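You operate a simulated robot arm through the tools that you are given. There is no shell and no other tool. Be economical: measure what you need, move in short steps, check, and stop when the job is done.

Carry out the task below with a simulated robot arm. There is one attempt and no reset: what you move stays moved.

TASK
Trim the moisture meter to 10 % on the grey block.
Fine: Meter on, block in the well, arm over it, press test. Swing the arm clear and put the block back.
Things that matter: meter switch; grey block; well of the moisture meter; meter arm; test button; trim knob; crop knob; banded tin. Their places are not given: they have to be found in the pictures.

It is judged by the outcome, as a careful person would: the job done as asked, and still so three seconds after it is handed in. It fails if anything else is knocked over, pushed out of place, dropped, spilled or broken.

THE ROBOT
A 7-joint arm with a two-finger parallel gripper, fixed in place. Base frame: the origin is at the foot of the arm, x ahead of it, y to its left, z up; the work surface is at about z = 0. Lengths are in m, angles in degrees, forces in N, time in s.
With the tool pointing down near the work surface it reaches from about 0.22 to 0.58 m from the base axis. Its first joint turns from -66.0 to 66.0 degrees. Payload 2.5 kg.
Tool frame: the origin (TCP) lies between the finger pads and is the grasp point; the fingertips stand 0.023 m ahead of it; z points along the fingers, y is the line along which they close. The gripper opens to 0.094 m. The fingers are 0.038 m wide and 0.01 m thick; the gripper's body (0.054 by 0.096 m) begins 0.039 m behind the TCP.
Orientation is that of the tool frame in the base frame, as a unit quaternion [x, y, z, w]. With the fingers straight down and closing along the base's y, the tool's x points along the base's -x, its y along +y and its z along -z.

THE INTERFACE
- The arm moves only by the tool drive_tool. Its argument "steps" is a list that holds one entry, the list of rows, each a list of 7 numbers: the opening, from 0 (shut) to 1 (fully open), then the shift along the base's x, y, z in cm, then the turn, a rotation vector about the base's x, y, z in degrees. In form: [[[gripper, x, y, z, wx, wy, wz], ...]]. A call has 1 to 20 rows; each row is the pose to reach, as a shift and turn from the pose commanded when the call began. A row lasts 0.2 s, in which the tool goes at most 0.05 m and 8.6 degrees; a call with a longer step from one row to the next is refused whole, and so is a gripper value outside its range. A pose out of reach is approached as far as the arm can. The call stops where the force on the tool passes 70 N (or 10 N more than at its start, if that is more) or the arm is blocked; 0.2 s more then pass. The fingers move at their own pace (about 0.108 m/s each) and stop on an object; they squeeze with about 42 N. The grip force told is the motor's: it shows also when the fingers shut on nothing. Time passes only in rows, and 0.2 s behind the last, so rows that repeat a pose let the fingers close. It gives the time, the measured TCP pose, the force on the tool (base axes), the opening and the grip force at its end, in the units of the frame above (readings bear some noise).
- Cameras (640 x 400 px; columns grow to the right, rows downward): "scene" is fixed at [0.1363, -0.4174, 0.5518]; the picture's right is [0.74, -0.67, 0.00], its down [-0.36, -0.40, -0.85] and it looks along [0.57, 0.63, -0.53] (base axes); focal length 236 px, centre (320, 200). "wrist" rides on the gripper at [-0.039, 0, -0.044] in the tool frame; the picture's right is [0.00, -1.00, 0.00], its down [0.97, 0.00, -0.24] and it looks along [0.24, 0.00, 0.97] (tool axes); focal length 218 px, centre (320, 200).
- snapshot(camera): a new picture of that camera. No time passes.
- locate(camera, pixels): for up to 12 pixels [column, row] of the newest picture of that camera ("zoom" is the newest enlarged one), the place [x, y, z] in the base frame of the surface seen there, good to about 0.002 m, but the place of the scene camera against the robot may be out by one fixed shift of up to 0.012 m in any direction. No time passes.
- enlarge(camera, box): a new picture of the part [left, top, right, bottom] of that camera's present view, enlarged. No time passes.
- close_job(): hands the job in; it is judged then, once.

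Work in short steps. Measure before you move; look again where a grasp or a placing could have gone wrong, and mend it. You have 80 turns and 46 pictures in all, the two below and enlarged ones among them. Open the gripper and draw the arm clear of the work before you hand the job in, unless the task says otherwise; then end with one line.

The tools are called as a command line: name --argument value ..., lists and objects as JSON in quotes. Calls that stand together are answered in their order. drive_tool: Moves the arm, as the interface text tells. Its arguments: {"type":"object","properties":{"steps":{"type":"array"}},"required":["steps"]} The other tools are called the same way: snapshot (camera) takes a picture; locate (camera, pixels) gives the place of the surface under pixels of a picture; enlarge (camera, box) takes an enlarged picture of a part of a camera's view; close_job () hands the job in.

At the start:

```text
t: 0.0
position: [0.317, -0.1122, 0.4078]
tool_rot: [0.0, 1.0, 0.0, 0.0]
wrist_force: [0.2, -0.8, -1.1]
grip_width: 0.0939
grip_force: 0.1
```

scene: 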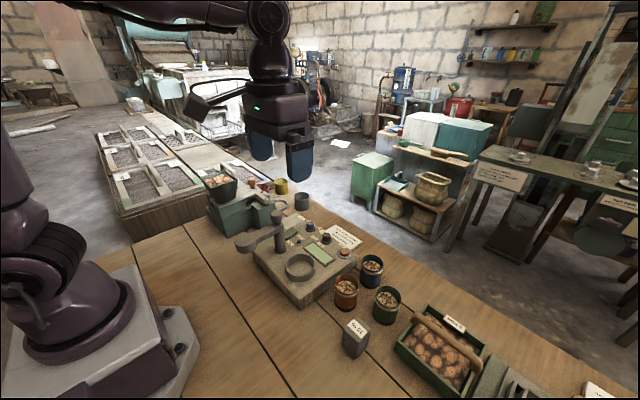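
wrist: 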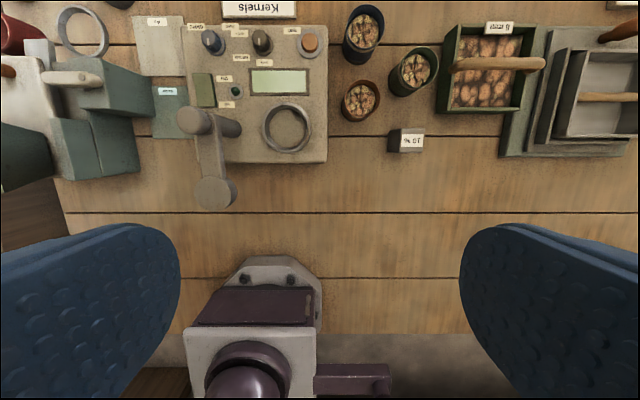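

The meter with its controls is at around (260,90) in the wrist view, and the grey block "10 %" at (405,140). I enlarge both.

enlarge --camera "wrist" --box '[170, 0, 350, 220]'

enlarge --camera "scene" --box '[220, 180, 420, 370]'

locate --camera "wrist" --pixels '[[212, 40], [262, 42], [310, 43], [279, 82], [287, 128], [199, 120], [215, 193], [235, 92], [405, 130], [411, 142], [204, 90], [240, 150]]'

```text
1.82 times, centred on (260, 110) of wrist
```

zoom: 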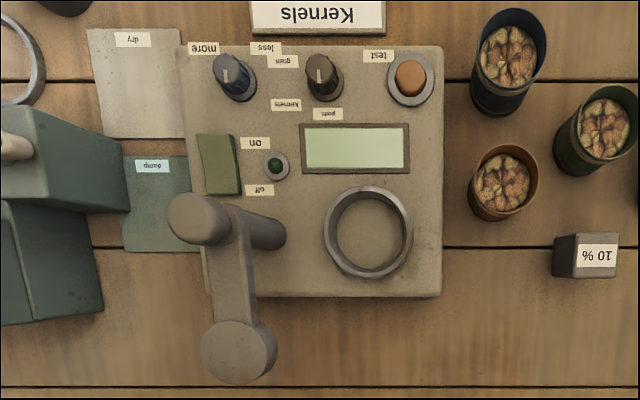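

```text
2.11 times, centred on (320, 275) of scene
```

zoom: 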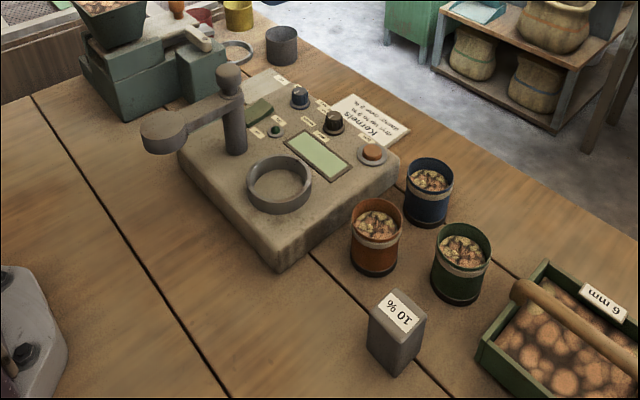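

```text
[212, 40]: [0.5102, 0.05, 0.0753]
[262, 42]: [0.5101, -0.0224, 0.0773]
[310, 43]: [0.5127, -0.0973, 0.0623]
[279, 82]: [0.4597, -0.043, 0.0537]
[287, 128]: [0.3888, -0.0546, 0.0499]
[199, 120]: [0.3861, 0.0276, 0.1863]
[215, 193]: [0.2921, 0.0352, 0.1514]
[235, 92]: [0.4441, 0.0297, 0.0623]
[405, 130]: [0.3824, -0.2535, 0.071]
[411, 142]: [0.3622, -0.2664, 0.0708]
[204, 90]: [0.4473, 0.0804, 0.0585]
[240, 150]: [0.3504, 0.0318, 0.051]
```

I read the card and labels more closely.

enlarge --camera "scene" --box '[280, 200, 370, 270]'

enlarge --camera "wrist" --box '[180, 0, 330, 105]'

```text
5.71 times, centred on (325, 235) of scene
```

zoom: 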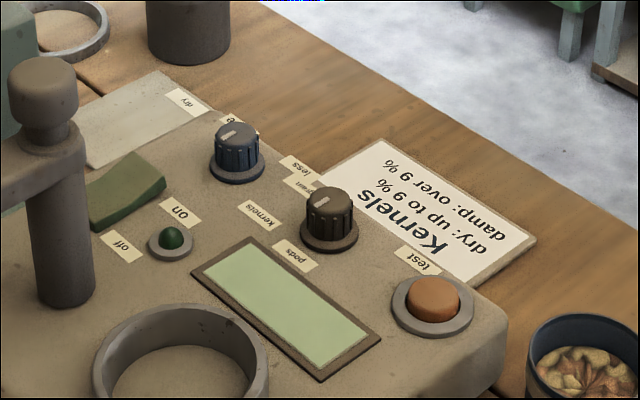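

```text
3.81 times, centred on (255, 52) of wrist
```

zoom: 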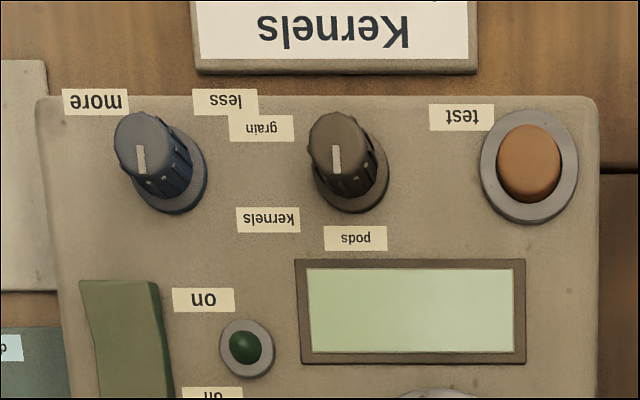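

locate --camera "wrist" --pixels '[[198, 77], [209, 77], [198, 90], [209, 90], [200, 104], [209, 104], [199, 175], [232, 190], [215, 207], [215, 150], [187, 110], [237, 125]]'

locate --camera "zoom" --pixels '[[140, 120], [140, 145], [140, 170], [118, 140], [165, 140], [336, 118], [336, 165], [310, 140], [360, 140], [530, 128], [530, 160], [530, 195]]'

```text
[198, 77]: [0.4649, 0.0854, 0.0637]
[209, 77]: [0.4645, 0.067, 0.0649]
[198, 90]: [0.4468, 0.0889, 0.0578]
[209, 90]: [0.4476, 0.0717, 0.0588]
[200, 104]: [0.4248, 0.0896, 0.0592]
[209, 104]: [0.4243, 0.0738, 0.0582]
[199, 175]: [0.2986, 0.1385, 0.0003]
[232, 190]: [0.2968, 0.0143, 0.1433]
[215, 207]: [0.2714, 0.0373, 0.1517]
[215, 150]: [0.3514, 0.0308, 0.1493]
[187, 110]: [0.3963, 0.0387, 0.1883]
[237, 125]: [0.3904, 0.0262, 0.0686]
```

```text
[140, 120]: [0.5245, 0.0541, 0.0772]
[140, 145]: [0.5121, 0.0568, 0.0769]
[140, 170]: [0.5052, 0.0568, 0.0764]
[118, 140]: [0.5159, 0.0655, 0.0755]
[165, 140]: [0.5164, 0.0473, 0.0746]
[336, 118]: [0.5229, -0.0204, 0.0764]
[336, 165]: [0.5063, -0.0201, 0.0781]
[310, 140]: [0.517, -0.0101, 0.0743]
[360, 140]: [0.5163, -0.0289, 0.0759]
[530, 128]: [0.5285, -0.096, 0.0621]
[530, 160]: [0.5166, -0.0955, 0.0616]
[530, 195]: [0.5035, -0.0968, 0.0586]
```

locate --camera "wrist" --pixels '[[150, 90], [130, 65], [150, 100], [80, 78], [120, 150], [100, 60], [40, 50], [85, 35]]'

drive_tool --steps '[[[0.5, 4, 4, 0, 0, 0, 0], [0, 8, 8, 0, 0, 0, 0], [0, 12, 12, -2, 0, 0, 0], [0, 14, 16, -4, 0, 0, 0], [0, 15.3, 19, -7, 0, 0, 0], [0, 15.3, 19, -11.5, 0, 0, 0], [0, 15.3, 19, -16, 0, 0, 0], [0, 15.3, 19, -20, 0, 0, 0], [0, 15.3, 19, -20, 0, 0, 0]]]'

snapshot --camera "wrist"

```text
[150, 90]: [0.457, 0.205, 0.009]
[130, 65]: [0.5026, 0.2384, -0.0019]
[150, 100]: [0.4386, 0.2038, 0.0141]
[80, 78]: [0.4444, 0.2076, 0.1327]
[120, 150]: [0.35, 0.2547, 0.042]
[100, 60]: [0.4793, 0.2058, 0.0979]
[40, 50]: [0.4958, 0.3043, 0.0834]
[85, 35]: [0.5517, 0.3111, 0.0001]
```

```text
refused: row 1 steps farther than a row can; nothing moved
```

```text
39 pictures are left
```

wrist: 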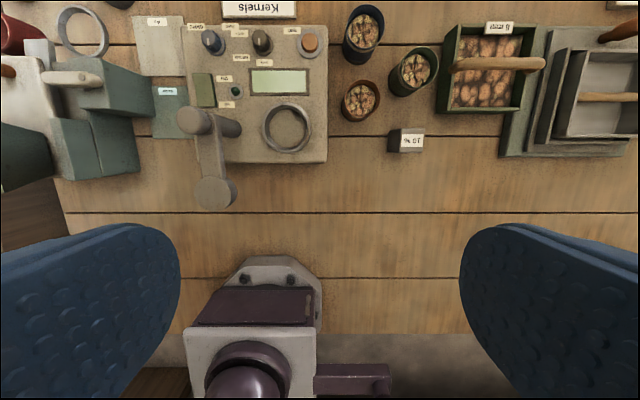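

The step was too long (diagonal); smaller steps, heading over the "on" end of the rocker (0.47, 0.078).

drive_tool --steps '[[[0, 3, 3.5, 0, 0, 0, 0], [0, 6, 7, 0, 0, 0, 0], [0, 9, 10.5, 0, 0, 0, 0], [0, 12, 14, 0, 0, 0, 0], [0, 14, 17, -2, 0, 0, 0], [0, 15.3, 19, -5, 0, 0, 0], [0, 15.3, 19, -9.5, 0, 0, 0], [0, 15.3, 19, -14, 0, 0, 0], [0, 15.3, 19, -18.5, 0, 0, 0], [0, 15.3, 19, -22, 0, 0, 0], [0, 15.3, 19, -25, 0, 0, 0], [0, 15.3, 19, -25, 0, 0, 0]]]'

snapshot --camera "wrist"

```text
t: 2.6
position: [0.4696, 0.0786, 0.1554]
tool_rot: [0.0, 1.0, 0.0, 0.0]
wrist_force: [-0.4, 0.0, -0.1]
grip_width: 0.0002
grip_force: 42.4
```

```text
38 pictures are left
```

wrist: 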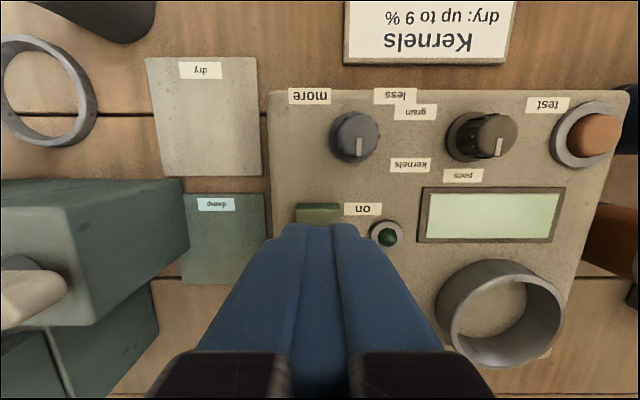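

Over the "on" end; I descend gently to touch and press.

drive_tool --steps '[[[0, 0, 0, -3, 0, 0, 0], [0, 0, 0, -5.5, 0, 0, 0], [0, 0, 0, -6.3, 0, 0, 0], [0, 0, 0, -6.7, 0, 0, 0], [0, 0, 0, -7.0, 0, 0, 0], [0, 0, 0, -7.2, 0, 0, 0]]]'

snapshot --camera "wrist"

```text
t: 4.0
position: [0.4708, 0.0774, 0.0854]
tool_rot: [0.0, 1.0, -0.001, 0.001]
wrist_force: [1.5, -0.6, 0.4]
grip_width: 0.0
grip_force: 42.1
```

```text
37 pictures are left
```

wrist: 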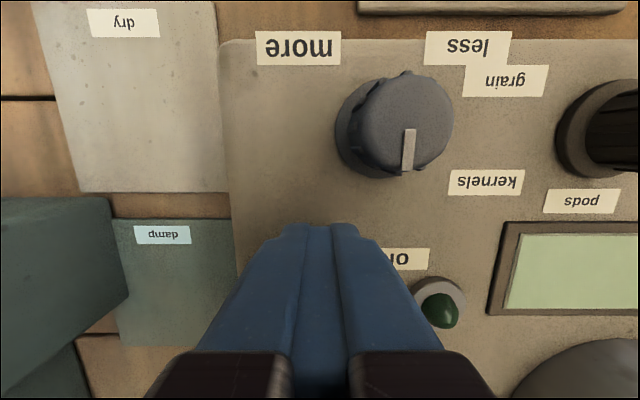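

drive_tool --steps '[[[0, 0, 0, -0.3, 0, 0, 0], [0, 0, 0, -0.6, 0, 0, 0], [0, 0, 0, -0.8, 0, 0, 0]]]'

snapshot --camera "wrist"

```text
t: 4.8
position: [0.4736, 0.0794, 0.0835]
tool_rot: [0.0, 1.0, 0.0, 0.004]
wrist_force: [-12.9, -4.6, 62.3]
grip_width: 0.0
grip_force: 42.3
```

```text
36 pictures are left
```

wrist: 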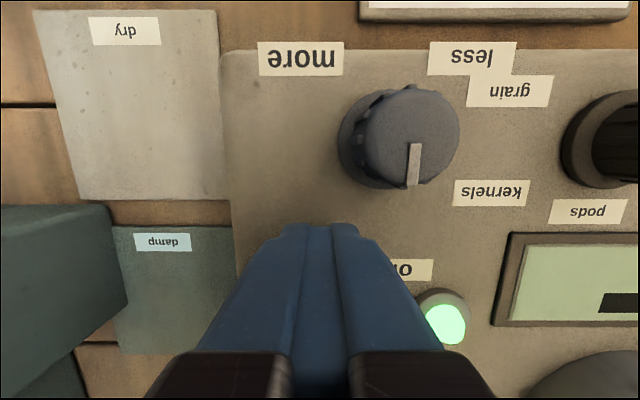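

The meter is on (LED lit). I back up and move to view the block.

drive_tool --steps '[[[0, 0, 0, 4, 0, 0, 0], [0, 0, 0, 8, 0, 0, 0], [0, 0, 0, 12.5, 0, 0, 0], [0, 0, 0, 17, 0, 0, 0], [0, 0, -4, 19, 0, 0, 0], [0, 0, -8.5, 20, 0, 0, 0], [0, -1, -13, 20, 0, 0, 0], [0.5, -3, -17, 20, 0, 0, 0], [1, -5, -21, 20, 0, 0, 0], [1, -7, -25, 20, 0, 0, 0], [1, -9, -29, 20, 0, 0, 0], [1, -12, -32, 20, 0, 0, 0], [1, -14, -34, 20, 0, 0, 0], [1, -14, -34, 20, 0, 0, 0]]]'

snapshot --camera "wrist"

```text
t: 7.8
position: [0.3284, -0.2593, 0.2778]
tool_rot: [0.0, 1.0, 0.0, 0.0]
wrist_force: [0.5, 0.8, 0.0]
grip_width: 0.0939
grip_force: 0.0
```

```text
35 pictures are left
```

wrist: 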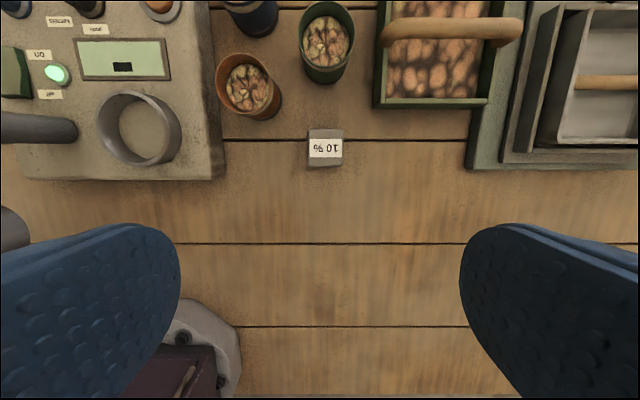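

enlarge --camera "wrist" --box '[70, 80, 370, 200]'

locate --camera "wrist" --pixels '[[309, 131], [341, 131], [309, 160], [341, 160], [309, 165], [325, 148], [96, 128], [182, 135], [138, 95], [140, 166], [140, 130], [200, 150]]'

locate --camera "wrist" --pixels '[[245, 115], [250, 55], [275, 95], [220, 75], [325, 80], [310, 70], [350, 60], [240, 75], [252, 100], [70, 128], [140, 145], [125, 125]]'

```text
2.13 times, centred on (220, 140) of wrist
```

zoom: 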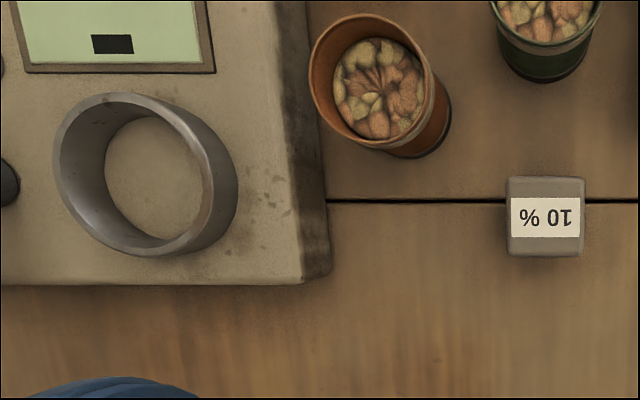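

```text
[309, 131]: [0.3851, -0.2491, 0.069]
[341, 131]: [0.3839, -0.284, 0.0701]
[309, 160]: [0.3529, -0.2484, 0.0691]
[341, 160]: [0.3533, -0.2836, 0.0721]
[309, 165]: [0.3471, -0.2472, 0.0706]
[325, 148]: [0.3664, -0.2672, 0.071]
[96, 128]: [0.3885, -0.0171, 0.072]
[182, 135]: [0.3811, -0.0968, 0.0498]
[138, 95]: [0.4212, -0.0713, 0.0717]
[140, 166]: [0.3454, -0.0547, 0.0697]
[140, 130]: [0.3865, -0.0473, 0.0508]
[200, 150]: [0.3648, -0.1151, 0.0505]
```

```text
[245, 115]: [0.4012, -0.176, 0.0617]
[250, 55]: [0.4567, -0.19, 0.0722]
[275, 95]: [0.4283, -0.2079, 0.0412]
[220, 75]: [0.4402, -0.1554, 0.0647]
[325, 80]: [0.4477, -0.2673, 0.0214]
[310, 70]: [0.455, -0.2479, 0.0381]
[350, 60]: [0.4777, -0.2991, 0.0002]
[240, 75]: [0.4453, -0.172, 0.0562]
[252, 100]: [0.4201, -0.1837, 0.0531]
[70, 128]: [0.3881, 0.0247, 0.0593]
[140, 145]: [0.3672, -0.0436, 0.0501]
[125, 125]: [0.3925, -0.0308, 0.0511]
```

Block top centre is (0.366,-0.266), 0.038 wide, 0.071 tall; well centre about (0.386,-0.055). I grasp the block with TCP at z≈0.052 so the tips stay above the well rim later.

drive_tool --steps '[[[0.75, 2, -0.4, -3, 0, 0, 0], [0.75, 3.8, -0.7, -6, 0, 0, 0], [0.75, 3.8, -0.7, -10, 0, 0, 0], [0.75, 3.8, -0.7, -14, 0, 0, 0], [0.75, 3.8, -0.7, -18, 0, 0, 0], [0.75, 3.8, -0.7, -20.5, 0, 0, 0], [0.75, 3.8, -0.7, -22.6, 0, 0, 0], [0.75, 3.8, -0.7, -22.6, 0, 0, 0], [0, 3.8, -0.7, -22.6, 0, 0, 0], [0, 3.8, -0.7, -22.6, 0, 0, 0], [0, 3.8, -0.7, -22.6, 0, 0, 0]]]'

snapshot --camera "wrist"

```text
t: 10.2
position: [0.3656, -0.2677, 0.0523]
tool_rot: [-0.001, 1.0, 0.0, 0.0]
wrist_force: [-0.7, 1.0, 0.2]
grip_width: 0.0418
grip_force: 41.7
```

```text
33 pictures are left
```

wrist: 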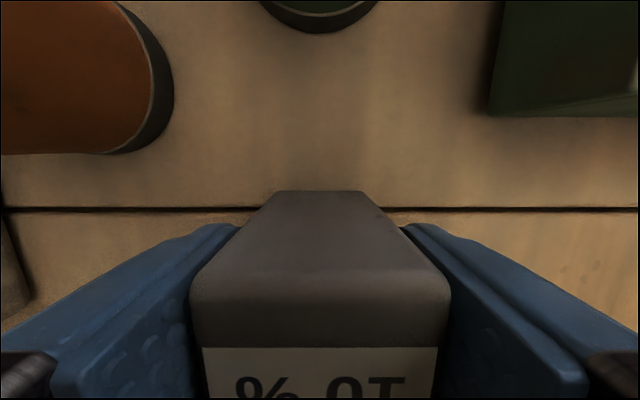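

Gripped. Lift and carry over the well, and check before lowering.

drive_tool --steps '[[[0, 0, 0, 2, 0, 0, 0], [0, 0, 0, 5, 0, 0, 0], [0, 0, 0, 9, 0, 0, 0], [0, 0, 0, 13, 0, 0, 0], [0, 0.5, 4, 13, 0, 0, 0], [0, 1, 8, 13, 0, 0, 0], [0, 1.5, 12, 13, 0, 0, 0], [0, 2, 16, 13, 0, 0, 0], [0, 2, 19, 13, 0, 0, 0], [0, 2, 21, 13, 0, 0, 0], [0, 2, 21, 13, 0, 0, 0]]]'

snapshot --camera "wrist"

enlarge --camera "scene" --box '[220, 150, 420, 310]'

```text
t: 12.6
position: [0.386, -0.0579, 0.1837]
tool_rot: [0.0, 1.0, 0.0, 0.0]
wrist_force: [0.2, 0.2, -0.5]
grip_width: 0.0
grip_force: 41.9
```

```text
32 pictures are left
```

wrist: 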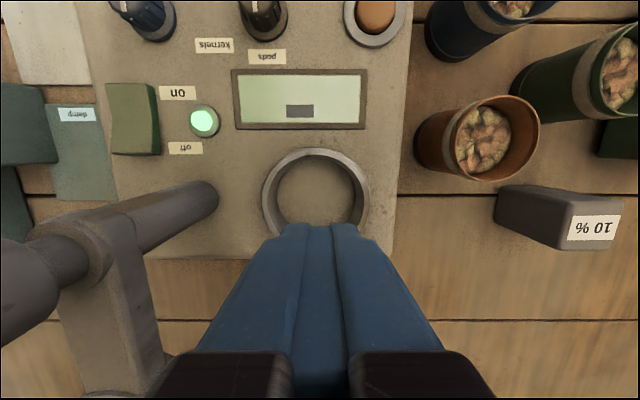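

```text
2.50 times, centred on (320, 230) of scene
```

zoom: 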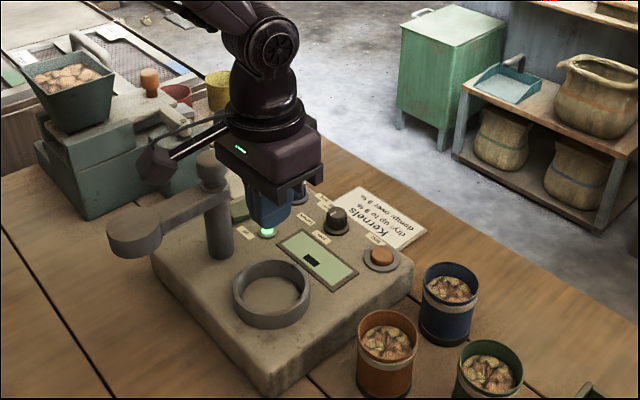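

The block slipped out of the grip and seems to be still standing at its place. I look at it.

enlarge --camera "scene" --box '[310, 290, 430, 370]'

locate --camera "wrist" --pixels '[[567, 196], [618, 200], [565, 245], [610, 245], [500, 190], [498, 222], [530, 210], [315, 150], [320, 225], [264, 190], [369, 190], [313, 185]]'

```text
5.00 times, centred on (370, 330) of scene
```

zoom: 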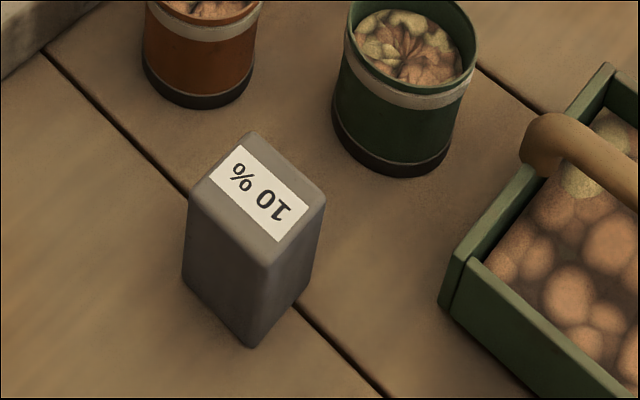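

```text
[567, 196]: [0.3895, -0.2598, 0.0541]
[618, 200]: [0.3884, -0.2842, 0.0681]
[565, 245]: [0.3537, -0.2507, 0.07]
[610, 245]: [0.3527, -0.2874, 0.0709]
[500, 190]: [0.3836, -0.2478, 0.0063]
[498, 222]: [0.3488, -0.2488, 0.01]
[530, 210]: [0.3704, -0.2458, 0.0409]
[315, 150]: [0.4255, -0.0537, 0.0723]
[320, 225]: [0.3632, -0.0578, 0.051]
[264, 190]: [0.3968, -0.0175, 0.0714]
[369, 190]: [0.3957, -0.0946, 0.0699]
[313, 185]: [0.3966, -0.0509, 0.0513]
```

Block is still upright at (0.368,-0.2675). I go back and regrip slightly lower, with longer closing, and lift slowly.

drive_tool --steps '[[[0, 0, -4, 0, 0, 0, 0], [0, -0.5, -8.5, 0, 0, 0, 0], [0.4, -1, -13, 0, 0, 0, 0], [0.75, -1.5, -17, 0, 0, 0, 0], [0.75, -1.8, -20, 0, 0, 0, 0], [0.75, -1.8, -21, -1, 0, 0, 0], [0.75, -1.8, -21, -5, 0, 0, 0], [0.75, -1.8, -21, -9, 0, 0, 0], [0.75, -1.8, -21, -12, 0, 0, 0], [0.75, -1.8, -21, -13.6, 0, 0, 0], [0.75, -1.8, -21, -13.6, 0, 0, 0], [0, -1.8, -21, -13.6, 0, 0, 0], [0, -1.8, -21, -13.6, 0, 0, 0], [0, -1.8, -21, -13.6, 0, 0, 0], [0, -1.8, -21, -13.6, 0, 0, 0], [0, -1.8, -21, -13.6, 0, 0, 0]]]'

drive_tool --steps '[[[0, 0, 0, 0.2, 0, 0, 0], [0, 0, 0, 0.5, 0, 0, 0], [0, 0, 0, 0.8, 0, 0, 0], [0, 0, 0, 1.2, 0, 0, 0]]]'

snapshot --camera "wrist"

```text
t: 16.0
position: [0.3698, -0.2683, 0.0462]
tool_rot: [0.001, 1.0, 0.0, 0.0]
wrist_force: [0.0, 0.2, 0.5]
grip_width: 0.0417
grip_force: 42.3
```

```text
t: 17.0
position: [0.37, -0.268, 0.0583]
tool_rot: [0.0, 1.0, 0.0, -0.001]
wrist_force: [0.0, 0.5, -1.3]
grip_width: 0.0416
grip_force: 42.0
```

```text
29 pictures are left
```

wrist: 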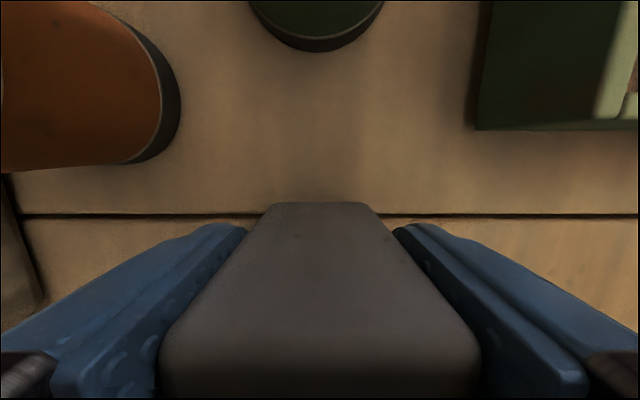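

The block is coming along this time. Continue raising slowly.

drive_tool --steps '[[[0, 0, 0, 0.6, 0, 0, 0], [0, 0, 0, 1.4, 0, 0, 0], [0, 0, 0, 2.4, 0, 0, 0], [0, 0, 0, 3.6, 0, 0, 0], [0, 0, 0, 4.8, 0, 0, 0], [0, 0, 0, 6, 0, 0, 0], [0, 0, 0, 7.2, 0, 0, 0], [0, 0, 0, 8.4, 0, 0, 0], [0, 0, 0, 9.2, 0, 0, 0]]]'

snapshot --camera "wrist"

```text
t: 19.0
position: [0.3686, -0.2684, 0.1485]
tool_rot: [0.0, 1.0, 0.0, 0.0]
wrist_force: [-0.2, 0.5, -2.6]
grip_width: 0.0416
grip_force: 42.0
```

```text
28 pictures are left
```

wrist: 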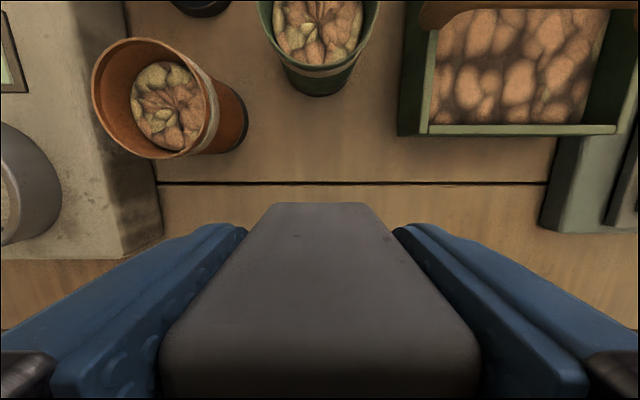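

Firmly held. Carry to above the well at (0.3865,-0.056).

drive_tool --steps '[[[0, 0, 0.5, 0.5, 0, 0, 0], [0, 0.3, 2, 1, 0, 0, 0], [0, 0.6, 4, 1, 0, 0, 0], [0, 0.9, 6, 1, 0, 0, 0], [0, 1.2, 8, 1, 0, 0, 0], [0, 1.5, 10, 1, 0, 0, 0], [0, 1.8, 12, 1, 0, 0, 0], [0, 1.8, 14, 1, 0, 0, 0], [0, 1.8, 16, 1, 0, 0, 0], [0, 1.8, 18, 1, 0, 0, 0], [0, 1.8, 19.8, 1, 0, 0, 0], [0, 1.8, 20.8, 1, 0, 0, 0], [0, 1.8, 21.2, 1, 0, 0, 0], [0, 1.8, 21.2, 1, 0, 0, 0]]]'

snapshot --camera "wrist"

enlarge --camera "scene" --box '[220, 170, 380, 300]'

```text
t: 22.0
position: [0.3886, -0.0569, 0.1586]
tool_rot: [-0.001, 1.0, 0.0, 0.0]
wrist_force: [0.6, -0.4, -2.0]
grip_width: 0.0418
grip_force: 41.9
```

```text
27 pictures are left
```

wrist: 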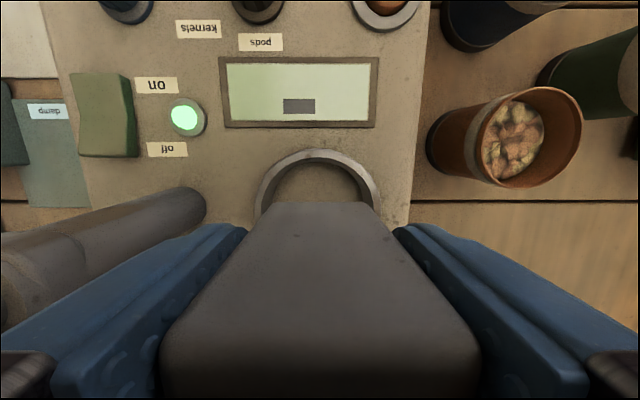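

```text
3.08 times, centred on (300, 235) of scene
```

zoom: 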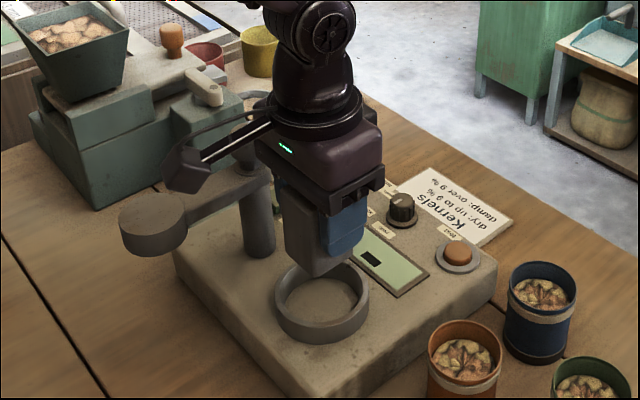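

A strut on the gripper's left side may come near the meter arm; I locate it and the post.

locate --camera "zoom" --pixels '[[190, 150], [185, 185], [205, 165], [235, 145], [265, 115], [155, 215], [150, 235], [255, 155], [300, 205], [315, 265], [240, 165], [320, 290]]'

```text
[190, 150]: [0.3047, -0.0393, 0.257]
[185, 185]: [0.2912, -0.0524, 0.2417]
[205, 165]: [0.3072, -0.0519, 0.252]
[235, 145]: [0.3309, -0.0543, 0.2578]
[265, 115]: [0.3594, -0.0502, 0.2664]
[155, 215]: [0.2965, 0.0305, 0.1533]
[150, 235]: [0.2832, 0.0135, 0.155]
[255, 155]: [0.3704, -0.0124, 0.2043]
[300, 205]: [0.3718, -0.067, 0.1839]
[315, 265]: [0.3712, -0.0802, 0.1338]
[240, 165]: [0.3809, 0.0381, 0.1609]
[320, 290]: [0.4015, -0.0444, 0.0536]
```

Strut stays clear of the meter arm. Lower the block into the well.

drive_tool --steps '[[[0, 0, 0, -1.5, 0, 0, 0], [0, 0, 0, -3, 0, 0, 0], [0, 0, 0, -4.2, 0, 0, 0], [0, 0, 0, -5.2, 0, 0, 0], [0, 0, 0, -5.8, 0, 0, 0], [0, 0, 0, -6.1, 0, 0, 0], [0, 0, 0, -6.1, 0, 0, 0]]]'

snapshot --camera "wrist"

enlarge --camera "scene" --box '[220, 170, 380, 300]'

```text
t: 23.6
position: [0.3885, -0.0571, 0.0995]
tool_rot: [0.0, 1.0, 0.0, 0.0]
wrist_force: [-0.1, -0.2, -1.8]
grip_width: 0.0416
grip_force: 41.7
```

```text
25 pictures are left
```

wrist: 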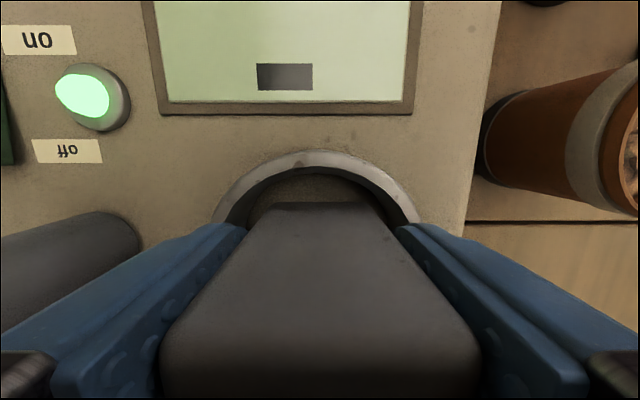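

```text
3.08 times, centred on (300, 235) of scene
```

zoom: 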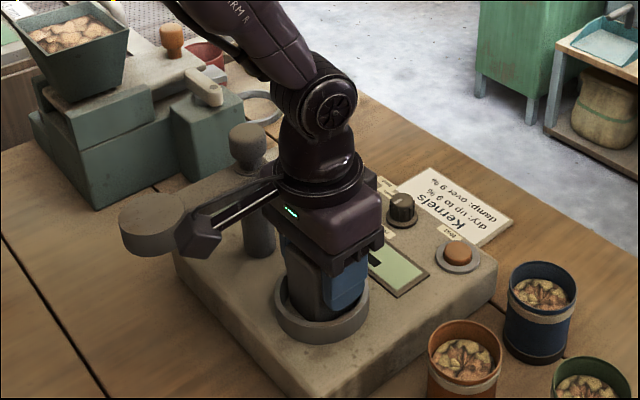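

Block is inside the ring. Lower 2 mm, release gently, and rise straight up.

drive_tool --steps '[[[0, 0, 0, -0.2, 0, 0, 0], [0, 0, 0, -0.2, 0, 0, 0], [0.6, 0, 0, -0.2, 0, 0, 0], [0.65, 0, 0, -0.2, 0, 0, 0], [0.65, 0, 0, 1, 0, 0, 0], [0.65, 0, 0, 3, 0, 0, 0], [0.65, 0, 0, 6, 0, 0, 0], [0.65, 0, 0, 10, 0, 0, 0], [0.65, 0, 0, 14, 0, 0, 0], [0.65, -3, 0, 17, 0, 0, 0], [0.65, -6, 0, 18, 0, 0, 0], [0.65, -6, 0, 18, 0, 0, 0]]]'

snapshot --camera "wrist"

```text
t: 26.2
position: [0.3263, -0.0552, 0.2795]
tool_rot: [0.0, 1.0, 0.0, 0.001]
wrist_force: [0.0, 0.1, -0.5]
grip_width: 0.061
grip_force: 0.1
```

```text
23 pictures are left
```

wrist: 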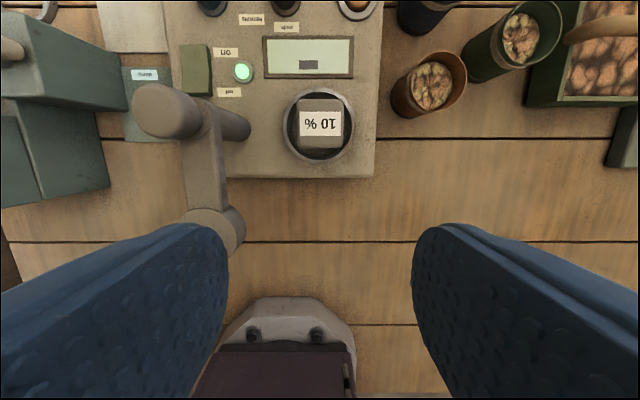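

Block stands in the well. Measure the meter arm's geometry for the swing.

locate --camera "wrist" --pixels '[[215, 216], [186, 216], [243, 230], [205, 160], [195, 185], [225, 185], [165, 105], [138, 105], [200, 115], [225, 125], [320, 135], [222, 210]]'

enlarge --camera "scene" --box '[220, 190, 360, 300]'

```text
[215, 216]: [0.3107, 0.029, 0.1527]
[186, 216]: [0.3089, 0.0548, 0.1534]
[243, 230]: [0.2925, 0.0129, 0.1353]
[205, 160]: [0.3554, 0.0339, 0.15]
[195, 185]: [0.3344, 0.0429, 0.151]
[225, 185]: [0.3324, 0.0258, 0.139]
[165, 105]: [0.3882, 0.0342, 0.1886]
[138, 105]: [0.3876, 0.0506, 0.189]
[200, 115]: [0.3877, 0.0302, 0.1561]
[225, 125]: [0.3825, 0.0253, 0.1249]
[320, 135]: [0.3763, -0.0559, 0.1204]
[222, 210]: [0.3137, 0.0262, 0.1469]
```

```text
3.64 times, centred on (290, 245) of scene
```

zoom: 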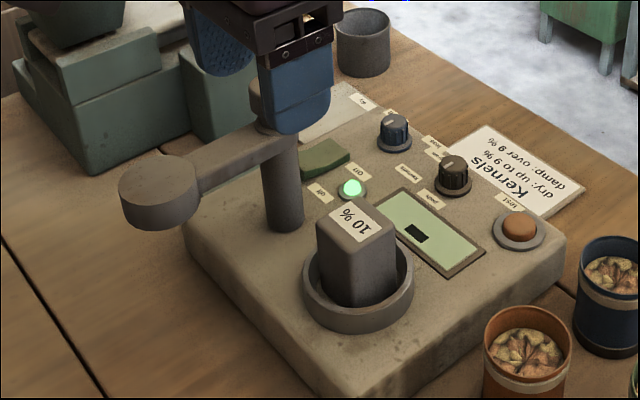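

Meter-arm pivot ≈(0.386,0.035), disc centre ≈(0.291,0.035), z 0.13–0.152. I position closed fingers behind the disc (+y side).

drive_tool --steps '[[[0, -1, 4, 0, 0, 0, 0], [0, -2, 8, 0, 0, 0, 0], [0, -3, 12, 0, 0, 0, 0], [0, -3.5, 14.5, 0, 0, 0, 0], [0, -3.5, 14.5, -4, 0, 0, 0], [0, -3.5, 14.5, -8, 0, 0, 0], [0, -3.5, 14.5, -11, 0, 0, 0], [0, -3.5, 14.5, -12.4, 0, 0, 0], [0, -3.5, 14.5, -12.4, 0, 0, 0]]]'

enlarge --camera "scene" --box '[200, 160, 380, 300]'

```text
t: 28.2
position: [0.2934, 0.0905, 0.155]
tool_rot: [0.0, 1.0, -0.001, 0.0]
wrist_force: [-0.5, -0.4, -0.4]
grip_width: 0.0
grip_force: 42.6
```

```text
2.86 times, centred on (290, 230) of scene
```

zoom: 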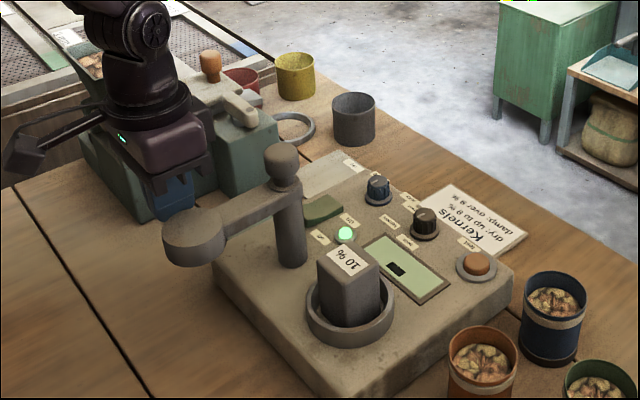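

Clear behind the disc. Sweep the first half along the arc, turning the tool with it.

drive_tool --steps '[[[0, -0.1, -1, 0, 0, 0, 0], [0, -0.15, -1.8, 0, 0, 0, 0], [0, -0.37, -2.5, 0, 0, 0, 4], [0, -0.57, -3.2, 0, 0, 0, 8], [0, -0.7, -3.9, 0, 0, 0, 12], [0, -0.8, -4.6, 0, 0, 0, 16], [0, -0.83, -5.3, 0, 0, 0, 20], [0, -0.83, -6, 0, 0, 0, 24], [0, -0.75, -6.7, 0, 0, 0, 28], [0, -0.67, -7.4, 0, 0, 0, 32], [0, -0.5, -8.1, 0, 0, 0, 36], [0, -0.31, -8.8, 0, 0, 0, 40]]]'

enlarge --camera "scene" --box '[200, 160, 380, 300]'

```text
t: 30.8
position: [0.2918, 0.001, 0.1537]
tool_rot: [-0.343, 0.939, 0.0, 0.0]
wrist_force: [-1.0, 0.7, -0.1]
grip_width: 0.0
grip_force: 41.9
```

```text
2.86 times, centred on (290, 230) of scene
```

zoom: 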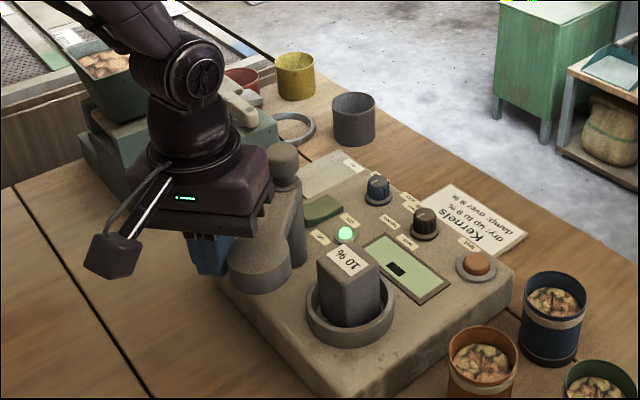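

Arm swings well. Check the disc's underside height against the block top before continuing.

locate --camera "zoom" --pixels '[[258, 288], [258, 282], [285, 280], [258, 268], [262, 255], [350, 270], [345, 262]]'

```text
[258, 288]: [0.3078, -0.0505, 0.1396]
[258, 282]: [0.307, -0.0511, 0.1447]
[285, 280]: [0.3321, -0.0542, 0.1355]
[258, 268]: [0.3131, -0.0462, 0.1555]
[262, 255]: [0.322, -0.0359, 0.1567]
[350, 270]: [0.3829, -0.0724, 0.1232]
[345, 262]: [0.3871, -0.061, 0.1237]
```

drive_tool --steps '[[[0, 0.26, -0.66, 0, 0, 0, 4], [0, 0.55, -1.3, 0, 0, 0, 8], [0, 0.9, -1.9, 0, 0, 0, 12], [0, 1.28, -2.5, 0, 0, 0, 16], [0, 1.7, -3.07, 0, 0, 0, 20], [0, 2.17, -3.6, 0, 0, 0, 24], [0, 2.66, -4.12, 0, 0, 0, 28], [0, 3.2, -4.6, 0, 0, 0, 32], [0, 3.76, -5.02, 0, 0, 0, 36], [0, 4.36, -5.4, 0, 0, 0, 40], [0, 4.98, -5.75, 0, 0, 0, 44], [0, 5.63, -6.06, 0, 0, 0, 48], [0, 5.85, -6.15, 0, 0, 0, 49], [0, 5.85, -6.15, 0, 0, 0, 49]]]'

enlarge --camera "scene" --box '[200, 160, 380, 300]'

snapshot --camera "wrist"

```text
t: 33.8
position: [0.349, -0.0608, 0.1536]
tool_rot: [-0.702, 0.712, 0.0, 0.0]
wrist_force: [0.8, -0.2, -1.3]
grip_width: 0.0001
grip_force: 41.8
```

```text
2.86 times, centred on (290, 230) of scene
```

zoom: 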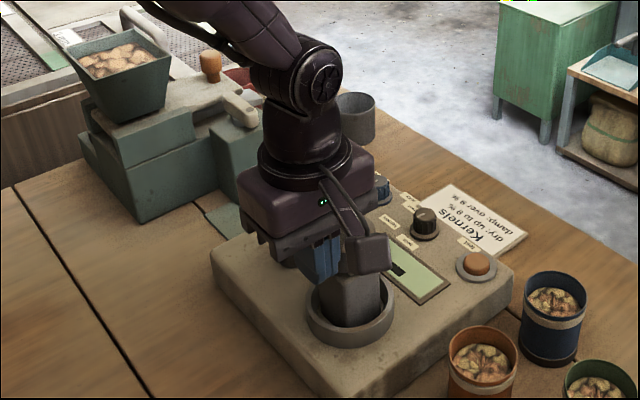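

```text
18 pictures are left
```

wrist: 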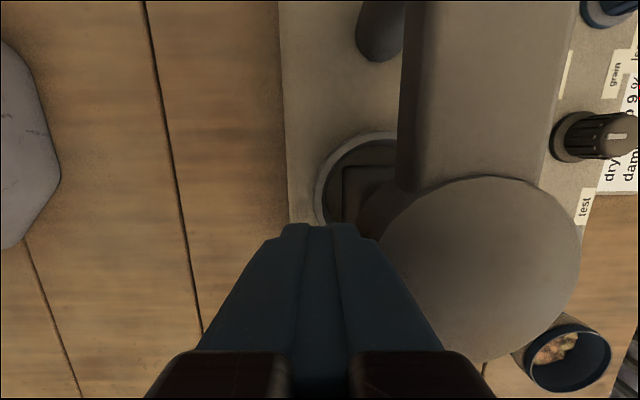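

The meter arm is now over the well. Back away, rise and turn the tool back, then view.

drive_tool --steps '[[[0, -2, 0, 0, 0, 0, 0], [0, -4, 0, 2, 0, 0, -8], [0, -4, 0, 6, 0, 0, -16], [0, -4, 0, 10, 0, 0, -24], [0, -4, -1, 13, 0, 0, -32], [0, -3, -2, 15, 0, 0, -40], [0, -1, -3, 15, 0, 0, -48], [0, 1, -3, 15, 0, 0, -56], [0, 3, -3, 15, 0, 0, -64], [0, 5, -3, 15, 0, 0, -72], [0, 6, -3, 15, 0, 0, -80], [0, 6, -3, 15, 0, 0, -88], [0, 6, -3, 15, 0, 0, -89], [0, 6, -3, 15, 0, 0, -89]]]'

snapshot --camera "wrist"

```text
t: 36.8
position: [0.41, -0.0902, 0.3049]
tool_rot: [0.001, 1.0, 0.0, 0.0]
wrist_force: [0.6, -0.6, -0.5]
grip_width: 0.0001
grip_force: 42.3
```

```text
17 pictures are left
```

wrist: 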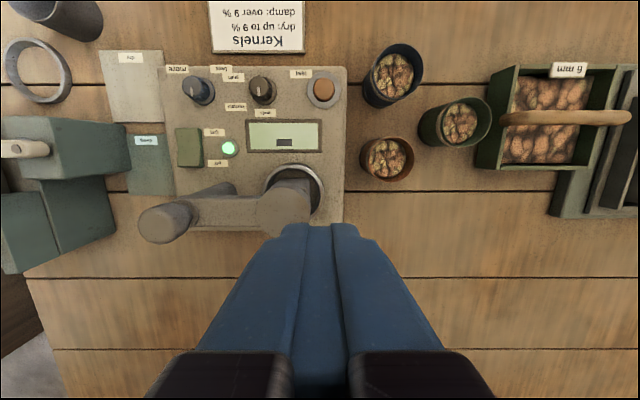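

locate --camera "wrist" --pixels '[[285, 208], [310, 205], [285, 182], [265, 208], [165, 225], [324, 86], [324, 95], [318, 90], [200, 90], [195, 85], [284, 142]]'

drive_tool --steps '[[[0, 3, -0.4, 0, 0, 0, 0], [0, 7, -0.6, 0, 0, 0, 0], [0, 10.3, -0.6, -2, 0, 0, 0], [0, 10.5, -0.6, -6, 0, 0, 0], [0, 10.5, -0.6, -10, 0, 0, 0], [0, 10.5, -0.6, -14, 0, 0, 0], [0, 10.5, -0.6, -18, 0, 0, 0], [0, 10.5, -0.6, -18, 0, 0, 0]]]'

```text
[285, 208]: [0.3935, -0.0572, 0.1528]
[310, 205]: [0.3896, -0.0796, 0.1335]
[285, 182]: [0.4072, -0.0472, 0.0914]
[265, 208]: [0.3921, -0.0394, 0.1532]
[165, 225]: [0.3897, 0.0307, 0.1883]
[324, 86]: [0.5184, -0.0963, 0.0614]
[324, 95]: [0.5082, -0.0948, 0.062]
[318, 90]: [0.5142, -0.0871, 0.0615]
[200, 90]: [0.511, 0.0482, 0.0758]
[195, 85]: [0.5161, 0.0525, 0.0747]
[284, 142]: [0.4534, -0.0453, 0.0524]
```

```text
t: 38.6
position: [0.5166, -0.0976, 0.1258]
tool_rot: [0.0, 1.0, 0.0, 0.0]
wrist_force: [-0.3, -0.1, -0.1]
grip_width: 0.0001
grip_force: 41.8
```

Disc is centred over the block at (0.39,-0.057). Fingers are over the test button (0.5155,-0.096, top 0.062); press.

drive_tool --steps '[[[0, 0, 0.1, -2, 0, 0, 0], [0, 0, 0.1, -3.5, 0, 0, 0], [0, 0, 0.1, -4, 0, 0, 0], [0, 0, 0.1, -4.3, 0, 0, 0], [0, 0, 0.1, -4.5, 0, 0, 0], [0, 0, 0.1, -4.7, 0, 0, 0]]]'

snapshot --camera "wrist"

```text
t: 40.0
position: [0.515, -0.0958, 0.0794]
tool_rot: [0.0, 1.0, 0.0, 0.0]
wrist_force: [-2.6, 3.0, 8.7]
grip_width: 0.0003
grip_force: 42.7
```

```text
16 pictures are left
```

wrist: 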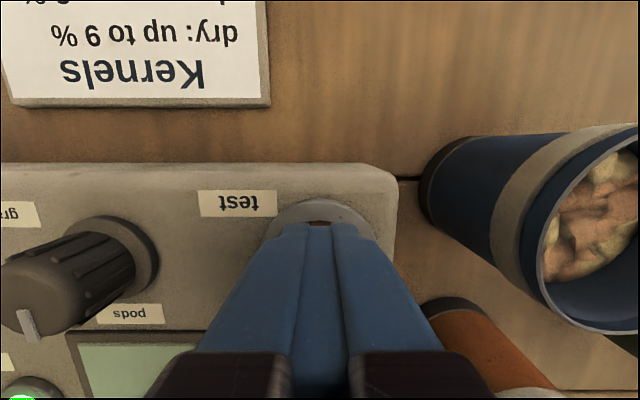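

enlarge --camera "scene" --box '[280, 210, 370, 270]'

```text
6.67 times, centred on (325, 240) of scene
```

zoom: 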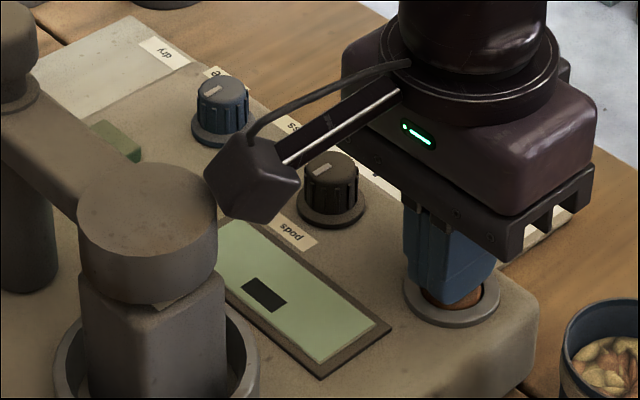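

Display still shows only a dash; press a little further.

drive_tool --steps '[[[0, 0, 0, -0.2, 0, 0, 0], [0, 0, 0, -0.4, 0, 0, 0], [0, 0, 0, -0.6, 0, 0, 0]]]'

enlarge --camera "scene" --box '[280, 210, 370, 270]'

```text
t: 40.8
position: [0.5139, -0.0945, 0.0767]
tool_rot: [0.001, 1.0, 0.0, 0.0]
wrist_force: [-24.1, 8.2, 52.0]
grip_width: 0.0
grip_force: 41.9
```

```text
6.67 times, centred on (325, 240) of scene
```

zoom: 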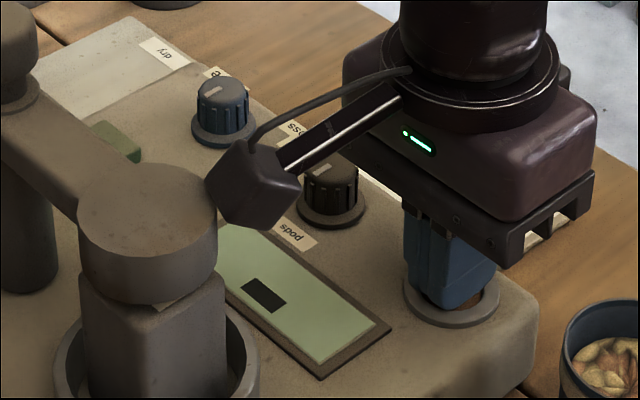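

drive_tool --steps '[[[0, 0, 0, 2, 0, 0, 0], [0, 0, 0, 5, 0, 0, 0], [0, 0, 0, 9, 0, 0, 0], [0, -1, 0.5, 13, 0, 0, 0], [0, -4, 2, 15, 0, 0, 0], [0, -7, 3, 16, 0, 0, 0], [0, -8, 4, 16, 0, 0, 0], [0, -8, 4, 16, 0, 0, 0]]]'

enlarge --camera "wrist" --box '[140, 0, 440, 200]'

```text
t: 42.6
position: [0.433, -0.0551, 0.233]
tool_rot: [0.001, 1.0, -0.001, 0.0]
wrist_force: [-0.2, 0.3, -0.3]
grip_width: 0.0002
grip_force: 42.1
```

```text
2.00 times, centred on (290, 100) of wrist
```

zoom: 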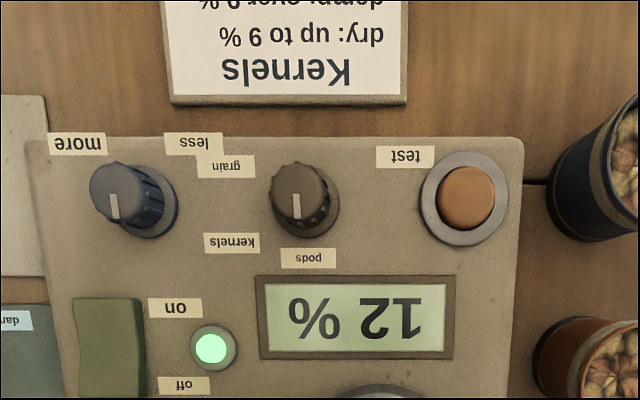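

Reading: 12 %. The trim must go toward "less" (counter-clockwise seen from above, since "less" is at −y/+x). Locate the trim knob cap.

locate --camera "zoom" --pixels '[[118, 190], [95, 190], [143, 195], [118, 167], [115, 218], [114, 195], [115, 215], [165, 225], [135, 165]]'

```text
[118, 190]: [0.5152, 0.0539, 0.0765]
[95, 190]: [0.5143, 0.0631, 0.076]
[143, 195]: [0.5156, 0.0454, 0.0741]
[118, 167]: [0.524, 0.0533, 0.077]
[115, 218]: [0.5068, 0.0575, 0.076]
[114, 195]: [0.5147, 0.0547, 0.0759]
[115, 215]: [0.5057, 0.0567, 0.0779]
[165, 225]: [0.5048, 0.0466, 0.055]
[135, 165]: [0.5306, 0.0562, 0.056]
```

drive_tool --steps '[[[0, 2, 2.5, 0, 0, 0, 7], [0.2, 4, 5, 0, 0, 0, 14], [0.43, 6, 7.5, 0, 0, 0, 21], [0.43, 8.2, 10, 0, 0, 0, 28], [0.43, 8.2, 10.95, -3, 0, 0, 35], [0.43, 8.2, 10.95, -7, 0, 0, 35], [0.43, 8.2, 10.95, -11, 0, 0, 35], [0.43, 8.2, 10.95, -11, 0, 0, 35]]]'

snapshot --camera "wrist"

enlarge --camera "scene" --box '[220, 160, 360, 270]'

```text
t: 44.4
position: [0.5162, 0.0557, 0.1222]
tool_rot: [-0.3, 0.954, 0.0, 0.0]
wrist_force: [-0.8, 0.4, -0.4]
grip_width: 0.0402
grip_force: 0.1
```

```text
12 pictures are left
```

wrist: 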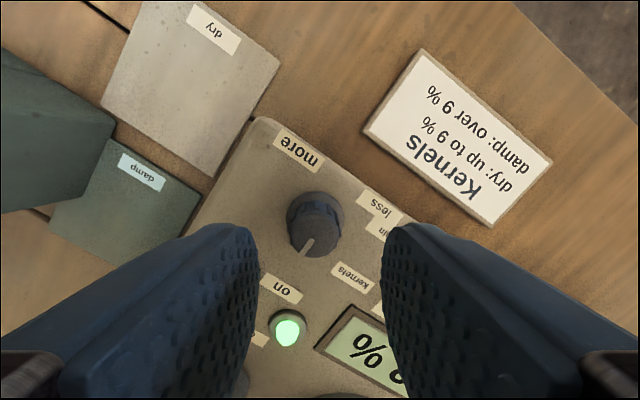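

```text
3.64 times, centred on (290, 215) of scene
```

zoom: 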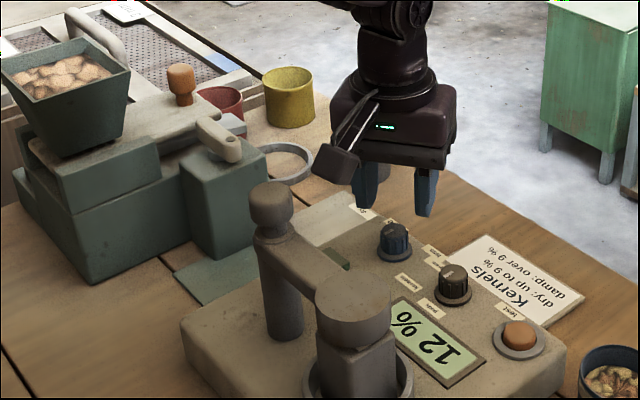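

Aligned over the trim knob. Descend, grip, and turn +20° (toward less).

drive_tool --steps '[[[0.43, -0.1, -0.1, -1.5, 0, 0, 0], [0.43, -0.1, -0.1, -3, 0, 0, 0], [0.43, -0.1, -0.1, -4.1, 0, 0, 0], [0.43, -0.1, -0.1, -4.1, 0, 0, 0], [0, -0.1, -0.1, -4.1, 0, 0, 0], [0, -0.1, -0.1, -4.1, 0, 0, 0], [0, -0.1, -0.1, -4.1, 0, 0, 0], [0, -0.1, -0.1, -4.1, 0, 0, 5], [0, -0.1, -0.1, -4.1, 0, 0, 10], [0, -0.1, -0.1, -4.1, 0, 0, 15], [0, -0.1, -0.1, -4.1, 0, 0, 20], [0, -0.1, -0.1, -4.1, 0, 0, 20]]]'

enlarge --camera "scene" --box '[220, 160, 360, 270]'

```text
t: 47.0
position: [0.5145, 0.057, 0.0817]
tool_rot: [-0.464, 0.886, 0.003, 0.001]
wrist_force: [-10.6, 21.8, 6.5]
grip_width: 0.023
grip_force: 44.6
```

```text
3.64 times, centred on (290, 215) of scene
```

zoom: 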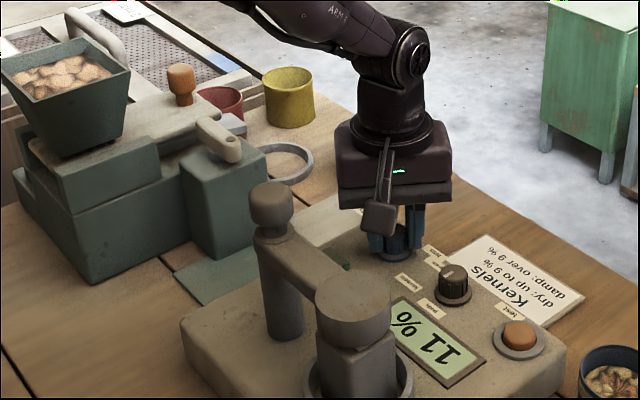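

Display updates live: 11 %. Turn another +14°.

drive_tool --steps '[[[0, 0, 0.1, 0, 0, 0, 5], [0, 0, 0.1, 0, 0, 0, 10], [0, 0, 0.1, 0, 0, 0, 14], [0, 0, 0.1, 0, 0, 0, 14]]]'

enlarge --camera "scene" --box '[290, 200, 360, 270]'

```text
t: 48.0
position: [0.5143, 0.0566, 0.0818]
tool_rot: [-0.567, 0.823, 0.002, 0.001]
wrist_force: [-14.6, 19.9, 14.1]
grip_width: 0.023
grip_force: 45.2
```

```text
5.71 times, centred on (325, 235) of scene
```

zoom: 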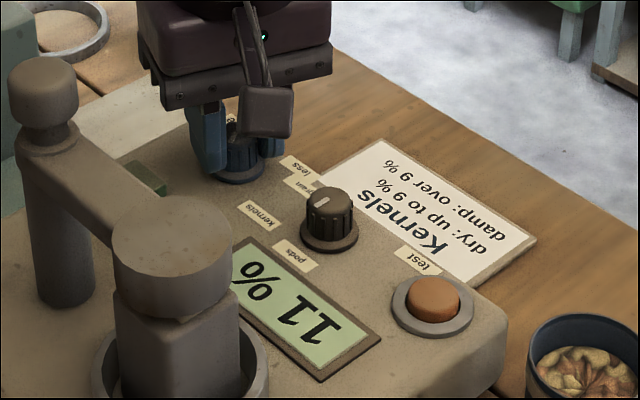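

drive_tool --steps '[[[0, 0, 0, 0, 0, 0, 5], [0, 0, 0, 0, 0, 0, 10], [0, 0, 0, 0, 0, 0, 13], [0, 0, 0, 0, 0, 0, 13]]]'

enlarge --camera "scene" --box '[290, 200, 360, 270]'

```text
t: 49.0
position: [0.5132, 0.0573, 0.0808]
tool_rot: [-0.658, 0.753, 0.003, 0.002]
wrist_force: [-19.1, 19.5, 17.3]
grip_width: 0.0227
grip_force: 45.3
```

```text
5.71 times, centred on (325, 235) of scene
```

zoom: 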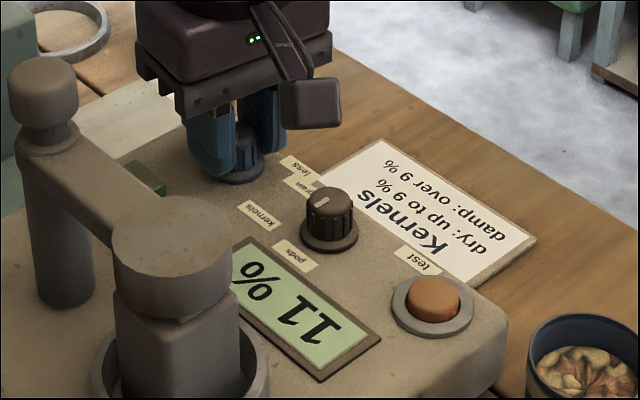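

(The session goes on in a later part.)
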